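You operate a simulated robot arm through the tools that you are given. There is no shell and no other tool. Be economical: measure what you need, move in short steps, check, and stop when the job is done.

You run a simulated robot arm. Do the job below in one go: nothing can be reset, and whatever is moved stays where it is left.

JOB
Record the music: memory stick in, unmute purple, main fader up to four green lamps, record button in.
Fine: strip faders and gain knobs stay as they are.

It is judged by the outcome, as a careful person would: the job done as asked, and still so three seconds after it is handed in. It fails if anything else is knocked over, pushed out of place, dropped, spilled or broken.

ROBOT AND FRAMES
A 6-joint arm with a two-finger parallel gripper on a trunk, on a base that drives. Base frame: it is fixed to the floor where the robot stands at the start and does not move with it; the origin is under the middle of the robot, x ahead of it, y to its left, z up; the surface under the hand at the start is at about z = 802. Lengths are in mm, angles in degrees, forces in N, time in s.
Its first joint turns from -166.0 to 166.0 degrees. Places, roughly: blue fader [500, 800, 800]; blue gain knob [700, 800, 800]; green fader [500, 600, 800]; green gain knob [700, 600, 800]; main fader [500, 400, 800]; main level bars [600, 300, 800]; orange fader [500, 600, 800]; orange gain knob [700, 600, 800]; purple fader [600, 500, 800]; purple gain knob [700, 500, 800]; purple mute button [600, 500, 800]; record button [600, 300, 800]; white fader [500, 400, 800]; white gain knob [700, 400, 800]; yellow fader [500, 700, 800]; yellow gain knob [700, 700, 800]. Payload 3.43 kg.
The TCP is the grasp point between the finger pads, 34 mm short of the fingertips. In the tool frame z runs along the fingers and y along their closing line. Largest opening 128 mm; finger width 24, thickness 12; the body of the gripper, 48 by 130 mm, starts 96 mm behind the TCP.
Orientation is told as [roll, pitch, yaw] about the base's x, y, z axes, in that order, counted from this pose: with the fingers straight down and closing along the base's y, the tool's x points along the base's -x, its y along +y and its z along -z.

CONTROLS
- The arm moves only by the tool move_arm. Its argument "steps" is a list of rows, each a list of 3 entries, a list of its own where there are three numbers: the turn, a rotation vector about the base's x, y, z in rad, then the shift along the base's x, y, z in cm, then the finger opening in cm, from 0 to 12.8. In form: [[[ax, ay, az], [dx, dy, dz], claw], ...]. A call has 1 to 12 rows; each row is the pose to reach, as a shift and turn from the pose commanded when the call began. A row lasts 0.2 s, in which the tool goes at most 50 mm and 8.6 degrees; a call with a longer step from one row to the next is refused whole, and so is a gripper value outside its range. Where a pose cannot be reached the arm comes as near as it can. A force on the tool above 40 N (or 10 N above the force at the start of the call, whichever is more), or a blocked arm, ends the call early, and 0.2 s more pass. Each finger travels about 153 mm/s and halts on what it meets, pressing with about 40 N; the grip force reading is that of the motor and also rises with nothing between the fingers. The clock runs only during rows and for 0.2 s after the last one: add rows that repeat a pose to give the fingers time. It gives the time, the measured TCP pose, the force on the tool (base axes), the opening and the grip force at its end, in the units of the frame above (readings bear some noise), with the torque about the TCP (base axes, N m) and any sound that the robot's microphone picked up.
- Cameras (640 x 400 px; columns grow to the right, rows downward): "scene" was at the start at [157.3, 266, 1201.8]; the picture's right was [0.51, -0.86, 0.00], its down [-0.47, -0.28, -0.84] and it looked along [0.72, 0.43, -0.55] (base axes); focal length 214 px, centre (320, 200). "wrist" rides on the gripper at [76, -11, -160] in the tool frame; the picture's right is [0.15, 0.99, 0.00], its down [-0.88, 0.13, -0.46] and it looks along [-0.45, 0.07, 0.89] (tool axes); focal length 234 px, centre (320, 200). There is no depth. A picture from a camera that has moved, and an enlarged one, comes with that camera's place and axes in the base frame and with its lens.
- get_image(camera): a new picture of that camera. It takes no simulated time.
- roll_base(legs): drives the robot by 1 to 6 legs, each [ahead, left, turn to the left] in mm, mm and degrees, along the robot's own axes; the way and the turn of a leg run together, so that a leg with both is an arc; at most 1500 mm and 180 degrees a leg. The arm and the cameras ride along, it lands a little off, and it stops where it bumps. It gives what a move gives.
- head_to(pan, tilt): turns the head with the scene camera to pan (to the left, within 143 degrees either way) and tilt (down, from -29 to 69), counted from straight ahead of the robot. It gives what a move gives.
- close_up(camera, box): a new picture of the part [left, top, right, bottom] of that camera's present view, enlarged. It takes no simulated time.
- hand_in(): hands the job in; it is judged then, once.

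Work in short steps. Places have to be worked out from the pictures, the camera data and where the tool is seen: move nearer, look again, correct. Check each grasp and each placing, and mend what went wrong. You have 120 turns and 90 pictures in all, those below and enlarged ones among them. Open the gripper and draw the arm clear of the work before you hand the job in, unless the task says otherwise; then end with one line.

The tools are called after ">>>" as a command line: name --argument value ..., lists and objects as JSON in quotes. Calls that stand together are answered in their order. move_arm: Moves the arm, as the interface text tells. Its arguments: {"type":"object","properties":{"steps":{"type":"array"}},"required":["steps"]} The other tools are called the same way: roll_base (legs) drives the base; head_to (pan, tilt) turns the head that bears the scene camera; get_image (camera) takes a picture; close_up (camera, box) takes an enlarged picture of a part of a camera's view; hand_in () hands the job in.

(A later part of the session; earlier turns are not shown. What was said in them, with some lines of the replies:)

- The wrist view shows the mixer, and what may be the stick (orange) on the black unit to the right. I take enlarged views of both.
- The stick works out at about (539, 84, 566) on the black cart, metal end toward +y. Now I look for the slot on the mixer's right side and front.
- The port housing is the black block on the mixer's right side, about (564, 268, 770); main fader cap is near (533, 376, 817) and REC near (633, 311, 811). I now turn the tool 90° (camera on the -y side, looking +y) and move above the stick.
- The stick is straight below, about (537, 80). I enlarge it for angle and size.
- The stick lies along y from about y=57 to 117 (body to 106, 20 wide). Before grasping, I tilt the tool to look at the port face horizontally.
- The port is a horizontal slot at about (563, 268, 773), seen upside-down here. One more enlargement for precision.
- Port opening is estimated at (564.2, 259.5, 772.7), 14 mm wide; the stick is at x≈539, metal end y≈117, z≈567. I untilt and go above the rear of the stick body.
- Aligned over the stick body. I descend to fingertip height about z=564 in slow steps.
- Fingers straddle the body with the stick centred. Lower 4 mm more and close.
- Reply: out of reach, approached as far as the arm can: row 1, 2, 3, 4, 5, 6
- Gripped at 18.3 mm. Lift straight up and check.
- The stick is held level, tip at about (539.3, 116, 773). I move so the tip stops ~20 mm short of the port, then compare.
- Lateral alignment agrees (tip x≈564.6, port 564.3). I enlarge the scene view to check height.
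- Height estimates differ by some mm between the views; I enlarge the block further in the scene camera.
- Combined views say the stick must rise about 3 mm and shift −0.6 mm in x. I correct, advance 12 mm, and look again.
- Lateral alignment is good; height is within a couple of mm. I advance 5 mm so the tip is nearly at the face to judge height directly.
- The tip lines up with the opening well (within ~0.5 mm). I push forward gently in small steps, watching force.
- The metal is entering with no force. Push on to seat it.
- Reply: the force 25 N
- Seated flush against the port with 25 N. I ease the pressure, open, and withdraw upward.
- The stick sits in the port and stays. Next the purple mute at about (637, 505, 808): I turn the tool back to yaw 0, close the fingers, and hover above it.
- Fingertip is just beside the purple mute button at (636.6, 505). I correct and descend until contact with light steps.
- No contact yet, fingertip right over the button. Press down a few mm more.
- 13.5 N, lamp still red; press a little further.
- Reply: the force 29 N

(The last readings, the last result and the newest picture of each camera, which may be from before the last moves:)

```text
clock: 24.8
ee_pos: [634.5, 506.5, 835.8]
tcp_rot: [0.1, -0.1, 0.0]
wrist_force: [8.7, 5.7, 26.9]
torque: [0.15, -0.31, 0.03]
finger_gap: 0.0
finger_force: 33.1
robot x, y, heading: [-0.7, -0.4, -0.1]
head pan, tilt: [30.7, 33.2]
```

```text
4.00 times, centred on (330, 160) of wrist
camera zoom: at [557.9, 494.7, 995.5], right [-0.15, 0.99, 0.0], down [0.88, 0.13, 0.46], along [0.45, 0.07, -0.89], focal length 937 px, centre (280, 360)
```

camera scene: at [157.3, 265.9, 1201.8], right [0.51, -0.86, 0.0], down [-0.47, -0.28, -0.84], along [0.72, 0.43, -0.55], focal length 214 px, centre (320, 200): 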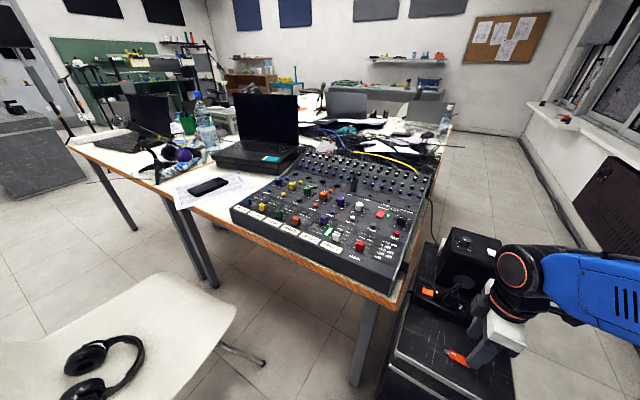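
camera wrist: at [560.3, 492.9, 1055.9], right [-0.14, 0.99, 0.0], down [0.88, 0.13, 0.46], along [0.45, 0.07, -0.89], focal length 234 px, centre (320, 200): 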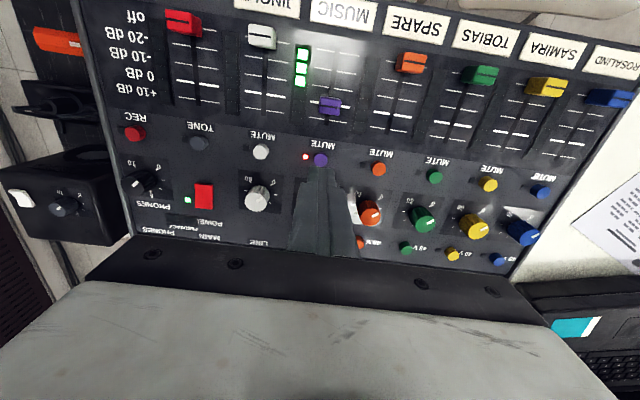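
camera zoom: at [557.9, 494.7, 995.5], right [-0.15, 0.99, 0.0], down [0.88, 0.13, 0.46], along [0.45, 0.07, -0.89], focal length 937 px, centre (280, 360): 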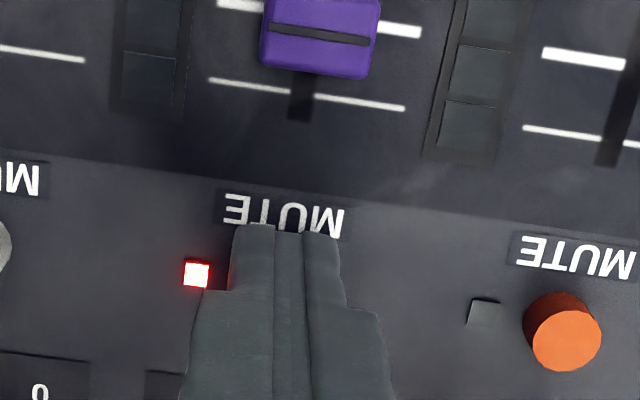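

27 N and the tip is near panel level. I release and see whether the lamp goes out.

>>> move_arm --steps '[[[0, 0, 0], [0, 0, 0.5], 0], [[0, 0, 0], [0, 0, 2], 0], [[0, 0, 0], [0, 0, 3.5], 0], [[0, 0, 0], [0, 0, 3.5], 0]]'

>>> close_up --camera "wrist" --box '[250, 100, 410, 200]'

>>> close_up --camera "scene" --box '[290, 180, 410, 280]'

```text
clock: 25.8
ee_pos: [634.4, 507.2, 870.0]
tcp_rot: [0.1, 0.0, 0.0]
wrist_force: [1.2, -0.5, -1.1]
torque: [0.01, 0.06, -0.03]
finger_gap: 0.1
finger_force: 33.0
robot x, y, heading: [-2.4, -1.4, 0.2]
head pan, tilt: [30.7, 33.2]
```

```text
4.00 times, centred on (330, 150) of wrist
camera zoom: at [557.4, 495.4, 1030.5], right [-0.15, 0.99, 0.0], down [0.88, 0.13, 0.46], along [0.45, 0.07, -0.89], focal length 937 px, centre (280, 400)
```

zoom: 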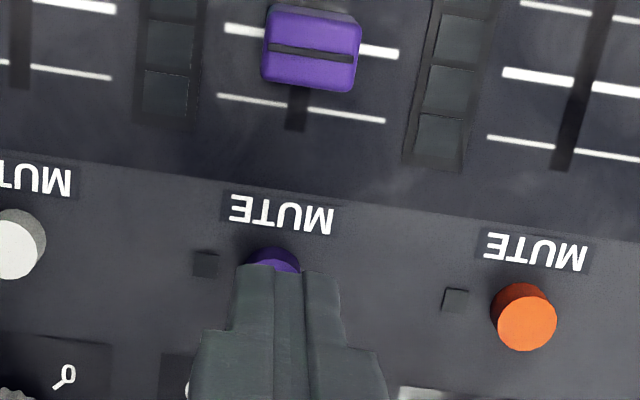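

```text
4.00 times, centred on (350, 230) of scene
camera zoom: at [157.2, 266.0, 1201.7], right [0.51, -0.86, 0.0], down [-0.47, -0.28, -0.84], along [0.72, 0.43, -0.55], focal length 858 px, centre (200, 80)
```

zoom: 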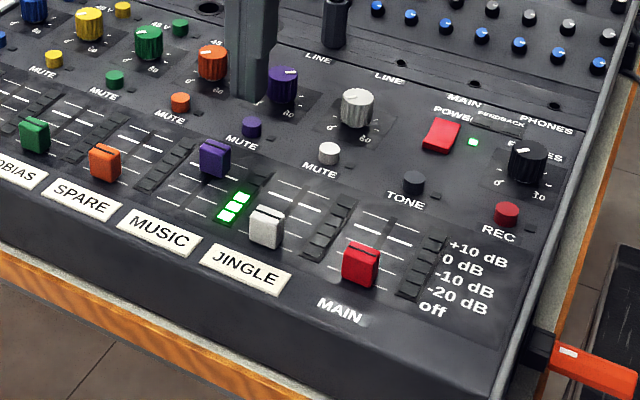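

Purple is unmuted. Next the main fader at (533.7, 375.5): I hover over it with fingers opened 38 mm.

>>> move_arm --steps '[[[0, 0, 0], [0, 0, 2], 0], [[0, 0, 0], [-2.5, -3, 3], 1], [[0, 0, 0], [-5, -6, 3], 2], [[0, 0, 0], [-7.5, -9, 3], 3], [[0, 0, 0], [-10.1, -12, 3], 3.8], [[0, 0, 0], [-10.1, -13.1, 2], 3.8], [[0, 0, 0], [-10.1, -13.1, 2], 3.8]]'

>>> close_up --camera "wrist" --box '[230, 80, 410, 230]'

```text
clock: 27.4
ee_pos: [535.3, 373.7, 891.0]
tcp_rot: [0.0, 0.0, 0.0]
wrist_force: [-0.7, -0.3, 0.2]
torque: [-0.01, 0.01, -0.01]
finger_gap: 38.1
finger_force: 0.0
robot x, y, heading: [-0.8, 1.5, 0.2]
head pan, tilt: [30.7, 33.2]
```

```text
2.67 times, centred on (320, 155) of wrist
camera zoom: at [458.0, 363.5, 1050.1], right [-0.15, 0.99, 0.0], down [0.88, 0.13, 0.46], along [0.45, 0.07, -0.89], focal length 624 px, centre (320, 320)
```

zoom: 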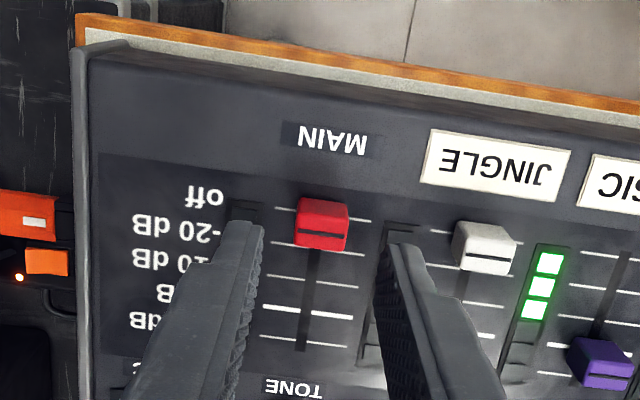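

The cap is at (535, 375.4). I shift 1 mm, lower around it, and check before closing.

>>> move_arm --steps '[[[0, 0, 0], [0.1, 0.1, -2], 3.8], [[0, 0, 0], [0.1, 0.1, -4], 3.8], [[0, 0, 0], [0.1, 0.1, -4.6], 3.8], [[0, 0, 0], [0.1, 0.1, -4.9], 3.8], [[0, 0, 0], [0.1, 0.1, -4.9], 3.8]]'

>>> close_up --camera "wrist" --box '[230, 100, 410, 230]'

>>> close_up --camera "scene" --box '[320, 200, 440, 290]'

```text
clock: 28.6
ee_pos: [534.2, 376.6, 841.5]
tcp_rot: [0.0, 0.1, -0.1]
wrist_force: [-0.3, 0.3, 0.4]
torque: [0.02, 0.02, -0.03]
finger_gap: 37.9
finger_force: 0.2
robot x, y, heading: [1.0, 1.4, 0.1]
head pan, tilt: [30.7, 33.2]
```

```text
3.08 times, centred on (320, 165) of wrist
camera zoom: at [458.2, 364.6, 1001.2], right [-0.15, 0.99, 0.0], down [0.88, 0.13, 0.46], along [0.45, 0.07, -0.89], focal length 720 px, centre (320, 308)
```

zoom: 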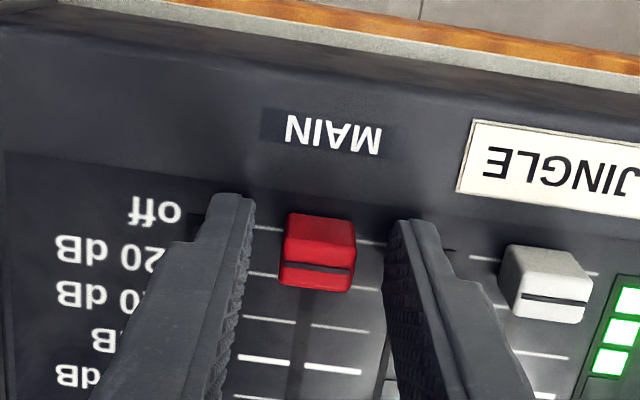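

```text
4.44 times, centred on (380, 245) of scene
camera zoom: at [157.3, 266.0, 1201.8], right [0.51, -0.86, 0.0], down [-0.47, -0.28, -0.84], along [0.72, 0.43, -0.55], focal length 953 px, centre (53, 0)
```

zoom: 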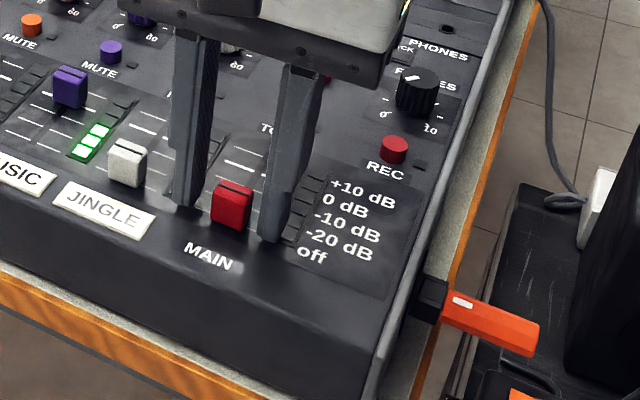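

Fingers straddle the cap cleanly. Close on it.

>>> move_arm --steps '[[[0, 0, 0], [0, 0, 0], 2.8], [[0, 0, 0], [0, 0, 0], 2.0], [[0, 0, 0], [0, 0, 0], 1.6], [[0, 0, 0], [0, 0, 0], 1.6]]'

>>> close_up --camera "wrist" --box '[230, 100, 410, 230]'

```text
clock: 29.6
ee_pos: [536.1, 376.4, 840.7]
tcp_rot: [0.0, 0.0, 0.0]
wrist_force: [0.2, -9.5, -0.5]
torque: [-0.21, -0.01, -0.03]
finger_gap: 18.7
finger_force: 44.7
robot x, y, heading: [0.6, 1.7, -0.2]
head pan, tilt: [30.7, 33.2]
```

```text
3.08 times, centred on (320, 165) of wrist
camera zoom: at [458.3, 364.2, 1001.3], right [-0.15, 0.99, 0.0], down [0.88, 0.13, 0.46], along [0.45, 0.07, -0.89], focal length 720 px, centre (320, 308)
```

zoom: 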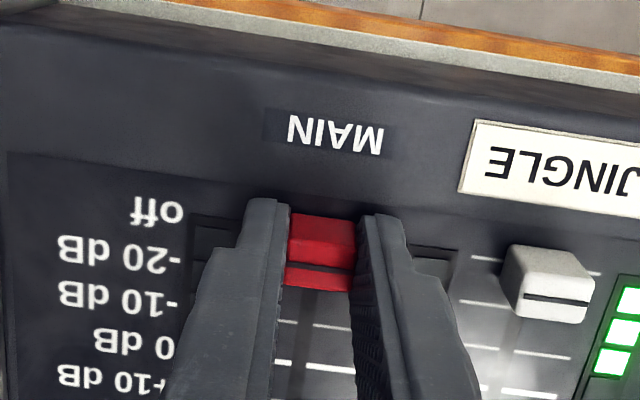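

Gripped. I relax the side load slightly and slide +30 mm, then read the lamps.

>>> move_arm --steps '[[[0, 0, 0], [0.4, -0.05, 0], 1.6], [[0, 0, 0], [1.0, -0.05, 0], 1.6], [[0, 0, 0], [1.7, -0.05, 0], 1.6], [[0, 0, 0], [2.4, -0.05, 0], 1.6], [[0, 0, 0], [3.0, -0.05, 0], 1.6], [[0, 0, 0], [3.0, -0.05, 0], 1.6]]'

>>> close_up --camera "wrist" --box '[230, 80, 410, 210]'

>>> close_up --camera "scene" --box '[320, 200, 440, 290]'

```text
clock: 31.0
ee_pos: [564.9, 376.8, 842.6]
tcp_rot: [0.1, -0.1, 0.0]
wrist_force: [-1.8, -1.1, 2.9]
torque: [-0.03, -0.09, -0.04]
finger_gap: 18.7
finger_force: 45.0
robot x, y, heading: [-0.3, 2.7, 0.1]
head pan, tilt: [30.7, 33.2]
```

```text
3.08 times, centred on (320, 145) of wrist
camera zoom: at [488.1, 363.9, 1001.2], right [-0.15, 0.99, 0.0], down [0.88, 0.13, 0.46], along [0.45, 0.07, -0.89], focal length 720 px, centre (320, 369)
```

zoom: 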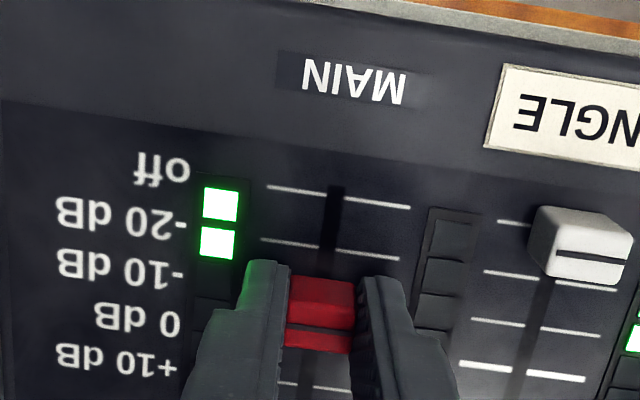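

```text
4.44 times, centred on (380, 245) of scene
camera zoom: at [157.2, 266.0, 1201.8], right [0.51, -0.86, 0.0], down [-0.47, -0.28, -0.84], along [0.72, 0.43, -0.55], focal length 953 px, centre (53, 0)
```

zoom: 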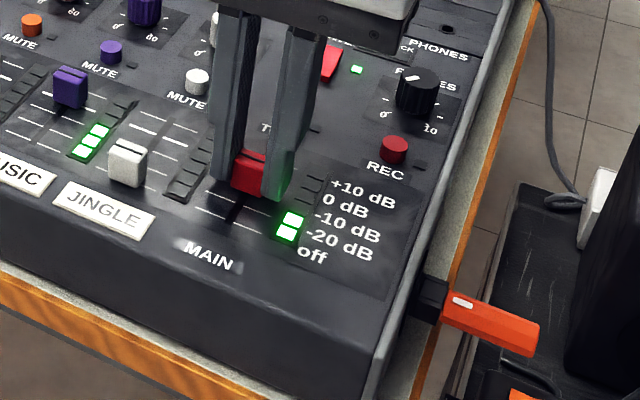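

Two lamps at +30 mm. Slide a further 16 mm and check.

>>> move_arm --steps '[[[0, 0, 0], [0.5, 0, 0], 1.6], [[0, 0, 0], [1.0, 0, 0], 1.6], [[0, 0, 0], [1.6, 0, 0], 1.6], [[0, 0, 0], [1.6, 0, 0], 1.6]]'

>>> close_up --camera "scene" --box '[320, 200, 440, 290]'

```text
clock: 32.0
ee_pos: [579.3, 374.4, 841.6]
tcp_rot: [0.1, -0.1, 0.0]
wrist_force: [0.3, -13.2, 6.5]
torque: [-0.32, -0.03, -0.04]
finger_gap: 18.5
finger_force: 45.6
robot x, y, heading: [-0.3, -2.3, -0.1]
head pan, tilt: [30.7, 33.2]
```

```text
4.44 times, centred on (380, 245) of scene
camera zoom: at [157.2, 265.3, 1201.9], right [0.51, -0.86, 0.0], down [-0.47, -0.28, -0.84], along [0.72, 0.43, -0.55], focal length 953 px, centre (53, 0)
```

zoom: 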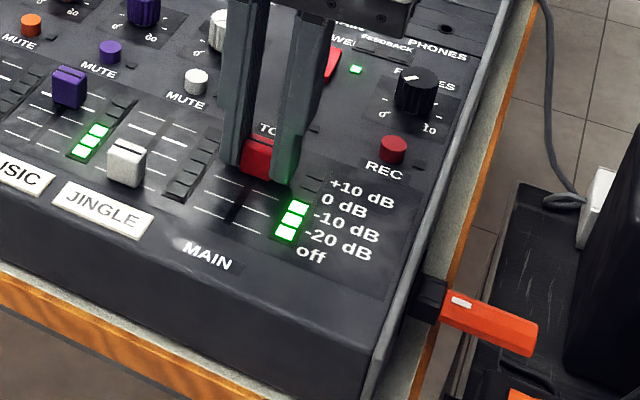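

Three lamps; side force −13 N, so I ease −0.8 mm in y while moving +9 mm.

>>> move_arm --steps '[[[0, 0, 0], [0.3, -0.05, 0], 1.6], [[0, 0, 0], [0.6, -0.08, 0], 1.6], [[0, 0, 0], [0.9, -0.1, 0], 1.6], [[0, 0, 0], [0.9, -0.1, 0], 1.6]]'

>>> close_up --camera "scene" --box '[320, 200, 440, 290]'

>>> close_up --camera "wrist" --box '[230, 60, 410, 210]'

```text
clock: 33.0
ee_pos: [588.6, 375.5, 842.3]
tcp_rot: [0.1, -0.1, -0.1]
wrist_force: [-0.4, 12.9, 16.0]
torque: [0.33, 0.01, -0.03]
finger_gap: 18.8
finger_force: 45.2
robot x, y, heading: [2.5, -1.0, -0.0]
head pan, tilt: [30.7, 33.2]
```

```text
4.44 times, centred on (380, 245) of scene
camera zoom: at [156.9, 266.4, 1201.8], right [0.51, -0.86, 0.0], down [-0.47, -0.28, -0.84], along [0.72, 0.43, -0.55], focal length 953 px, centre (53, 0)
```

zoom: 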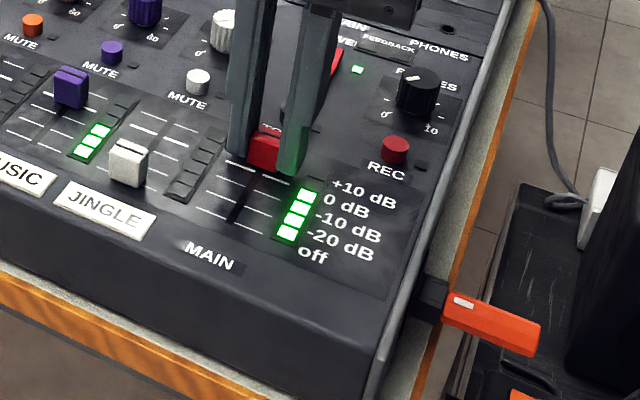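

```text
2.67 times, centred on (320, 135) of wrist
camera zoom: at [512.1, 363.6, 1001.0], right [-0.15, 0.99, 0.0], down [0.88, 0.13, 0.46], along [0.45, 0.07, -0.89], focal length 624 px, centre (320, 373)
```

zoom: 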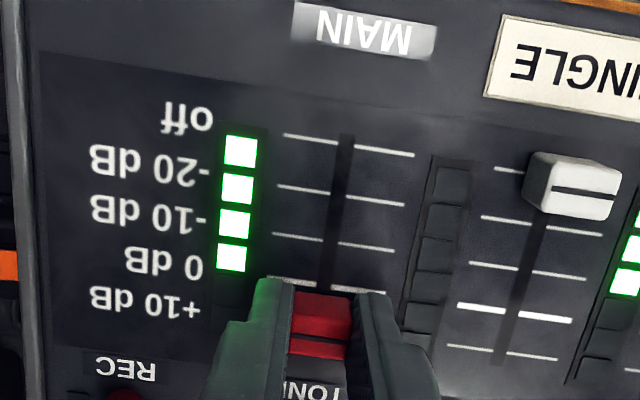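

Four green lamps are lit. I relieve the loads, open, and lift off, then verify.

>>> move_arm --steps '[[[0, 0, 0], [0, 0.05, 0.05], 1.6], [[0, 0, 0], [0, 0.05, 0.1], 2], [[0, 0, 0], [0, 0.05, 0.1], 3], [[0, 0, 0], [0, 0.05, 0.1], 3.8], [[0, 0, 0], [0, 0.05, 0.1], 3.8], [[0, 0, 0], [0, 0.05, 2], 3.8], [[0, 0, 0], [0, 0.05, 5], 3.8], [[0, 0, 0], [0, 0.05, 6], 3.8]]'

>>> close_up --camera "scene" --box '[320, 200, 440, 290]'

>>> close_up --camera "wrist" --box '[230, 60, 410, 210]'

```text
clock: 34.8
ee_pos: [588.9, 376.2, 900.5]
tcp_rot: [-0.1, -0.2, -0.1]
wrist_force: [0.7, -0.6, 0.0]
torque: [-0.01, 0.01, -0.04]
finger_gap: 37.7
finger_force: 0.1
robot x, y, heading: [-0.6, 2.3, 0.0]
head pan, tilt: [30.7, 33.2]
```

```text
4.44 times, centred on (380, 245) of scene
camera zoom: at [157.3, 266.0, 1201.7], right [0.51, -0.86, 0.0], down [-0.47, -0.28, -0.84], along [0.72, 0.43, -0.55], focal length 953 px, centre (53, 0)
```

zoom: 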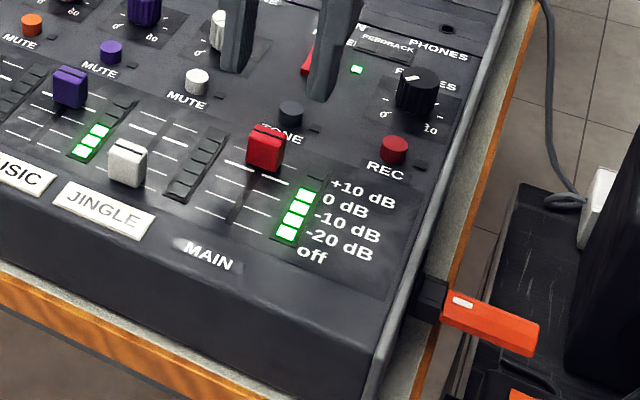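

```text
2.67 times, centred on (320, 135) of wrist
camera zoom: at [513.0, 364.1, 1059.7], right [-0.15, 0.99, 0.0], down [0.88, 0.13, 0.46], along [0.45, 0.07, -0.89], focal length 624 px, centre (320, 373)
```

zoom: 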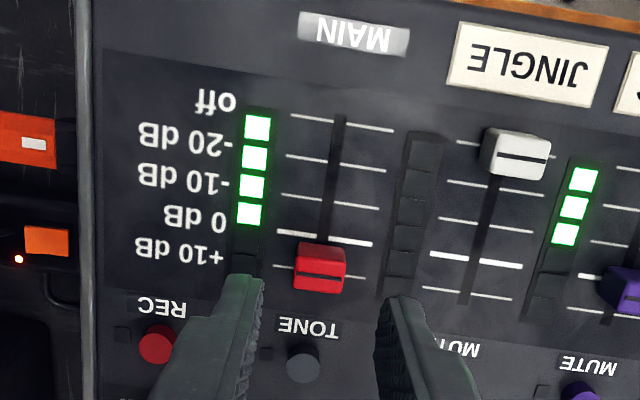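

Main reads four green and stays. Next REC at about (635.2, 309.8): close the fingers and hover above.

>>> move_arm --steps '[[[0, 0, 0], [1.5, -2, 0], 2], [[0, 0, 0], [3, -4, 0], 0], [[0, 0, 0], [4.6, -6.5, -1], 0], [[0, 0, 0], [4.6, -6.5, -3], 0], [[0, 0, 0], [4.6, -6.5, -3], 0]]'

>>> close_up --camera "wrist" --box '[250, 100, 410, 200]'

```text
clock: 36.0
ee_pos: [636.0, 308.3, 871.5]
tcp_rot: [0.0, -0.1, 0.0]
wrist_force: [-0.4, -0.6, -0.5]
torque: [0.01, -0.01, -0.01]
finger_gap: 0.0
finger_force: 33.4
robot x, y, heading: [-2.3, -2.4, 0.2]
head pan, tilt: [30.7, 33.2]
```

```text
4.00 times, centred on (330, 150) of wrist
camera zoom: at [559.4, 297.2, 1030.7], right [-0.15, 0.99, 0.0], down [0.88, 0.13, 0.46], along [0.45, 0.07, -0.89], focal length 937 px, centre (280, 400)
```

zoom: 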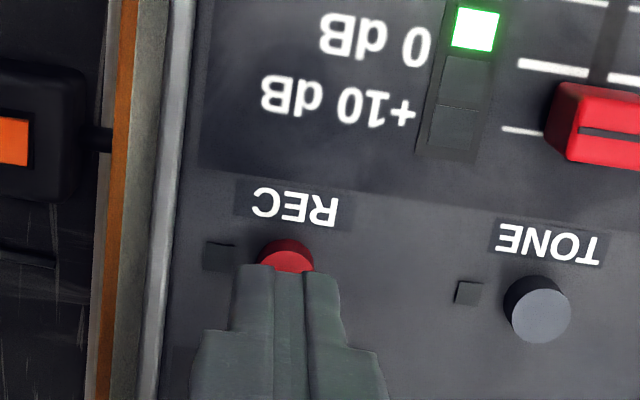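

REC is directly under the tip. I press as with the mute (down to ~836) in small steps.

>>> move_arm --steps '[[[0, 0, 0], [-0.05, 0.1, -1.5], 0], [[0, 0, 0], [-0.05, 0.1, -2.5], 0], [[0, 0, 0], [-0.05, 0.1, -2.9], 0], [[0, 0, 0], [-0.05, 0.1, -3.2], 0], [[0, 0, 0], [-0.05, 0.1, -3.4], 0], [[0, 0, 0], [-0.05, 0.1, -3.6], 0], [[0, 0, 0], [-0.05, 0.1, -3.7], 0]]'

>>> close_up --camera "wrist" --box '[250, 110, 410, 210]'

```text
clock: 37.6
ee_pos: [634.6, 311.2, 836.3]
tcp_rot: [0.2, -0.2, 0.0]
wrist_force: [9.3, -0.4, 38.4]
torque: [-0.1, -0.19, -0.09]
finger_gap: 0.1
finger_force: 32.9
robot x, y, heading: [-1.2, -4.4, -0.2]
head pan, tilt: [30.7, 33.2]
heard: click
```

```text
4.00 times, centred on (330, 160) of wrist
camera zoom: at [558.0, 299.3, 995.4], right [-0.15, 0.99, 0.0], down [0.88, 0.13, 0.46], along [0.45, 0.07, -0.89], focal length 937 px, centre (280, 360)
```

zoom: 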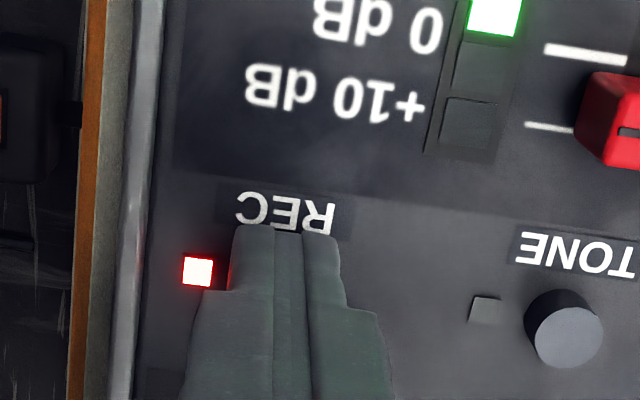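

A click was heard and the REC lamp is red. I release straight up and check everything.

>>> move_arm --steps '[[[0, 0, 0], [0, 0, 0.5], 0], [[0, 0, 0], [0, 0, 2], 0], [[0, 0, 0], [0, 0, 5], 0], [[0, 0, 0], [0, 0, 9], 1], [[0, 0, 0], [-1, -3, 13], 2], [[0, 0, 0], [-3, -7, 17], 4], [[0, 0, 0], [-5, -11, 20], 5], [[0, 0, 0], [-5, -14, 22], 5], [[0, 0, 0], [-5, -14, 22], 5]]'

>>> close_up --camera "scene" --box '[290, 190, 440, 290]'

>>> get_image --camera "scene"

```text
refused: row 5 steps farther than a row can; nothing moved
```

```text
4.00 times, centred on (365, 240) of scene
camera zoom: at [156.8, 265.5, 1202.0], right [0.51, -0.86, 0.0], down [-0.47, -0.28, -0.84], along [0.72, 0.43, -0.55], focal length 858 px, centre (140, 40)
```

zoom: 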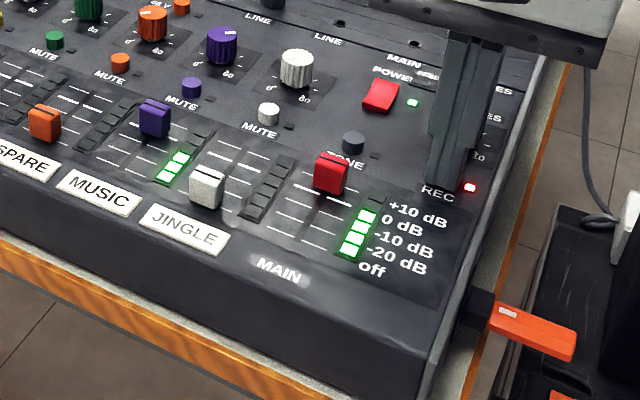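

```text
30 pictures are left
camera scene: at [156.8, 265.5, 1202.0], right [0.51, -0.86, 0.0], down [-0.47, -0.28, -0.84], along [0.72, 0.43, -0.55], focal length 214 px, centre (320, 200)
```

scene: 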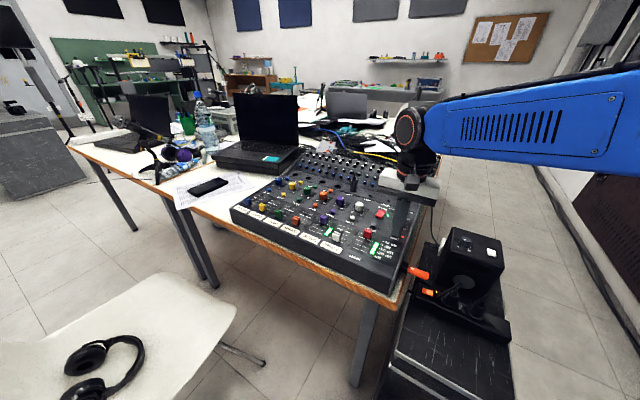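

One row was too long, so nothing moved; I repeat with smaller steps.

>>> move_arm --steps '[[[0, 0, 0], [0, 0, 0.5], 0], [[0, 0, 0], [0, 0, 2], 0], [[0, 0, 0], [0, 0, 5], 0], [[0, 0, 0], [0, 0, 9], 0], [[0, 0, 0], [0, 0, 13], 2], [[0, 0, 0], [-1, -2, 16], 4], [[0, 0, 0], [-2, -5, 18], 5], [[0, 0, 0], [-3, -9, 19], 5], [[0, 0, 0], [-4, -13, 20], 5], [[0, 0, 0], [-4, -13, 20], 5]]'

>>> close_up --camera "scene" --box '[290, 190, 440, 290]'

>>> close_up --camera "scene" --box '[220, 150, 380, 260]'

```text
clock: 39.8
ee_pos: [595.9, 182.7, 1031.7]
tcp_rot: [0.0, 0.1, 0.0]
wrist_force: [0.4, -0.1, 0.3]
torque: [0.03, 0.0, -0.04]
finger_gap: 50.0
finger_force: 0.0
robot x, y, heading: [1.6, 0.9, -0.0]
head pan, tilt: [30.7, 33.2]
```

```text
4.00 times, centred on (365, 240) of scene
camera zoom: at [157.4, 266.0, 1201.8], right [0.51, -0.86, 0.0], down [-0.47, -0.28, -0.84], along [0.72, 0.43, -0.55], focal length 858 px, centre (140, 40)
```

zoom: 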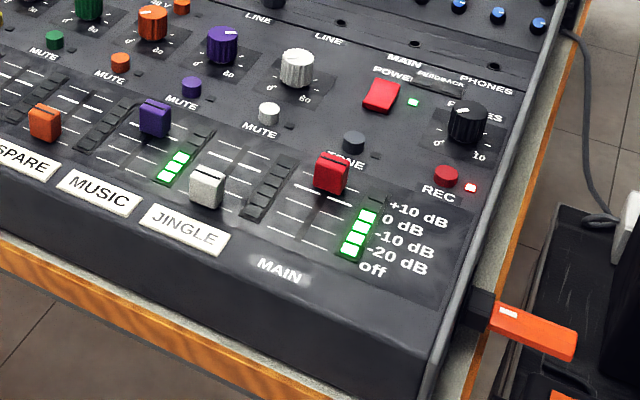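

```text
3.64 times, centred on (300, 205) of scene
camera zoom: at [157.4, 266.0, 1201.8], right [0.51, -0.86, 0.0], down [-0.47, -0.28, -0.84], along [0.72, 0.43, -0.55], focal length 780 px, centre (393, 182)
```

zoom: 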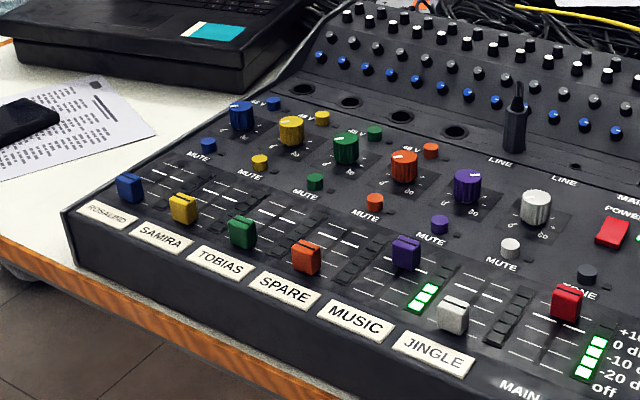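

REC stays in with its lamp lit, main shows four green lamps, purple is unmuted, the stick is in, strip faders and knobs look unchanged, and the arm is clear with the gripper open. I hand in.

>>> hand_in

```text
The job is handed in.
```

The job is done and handed in: the memory stick is in, purple is unmuted, the main fader shows four green lamps, and the record button is in with its lamp lit.
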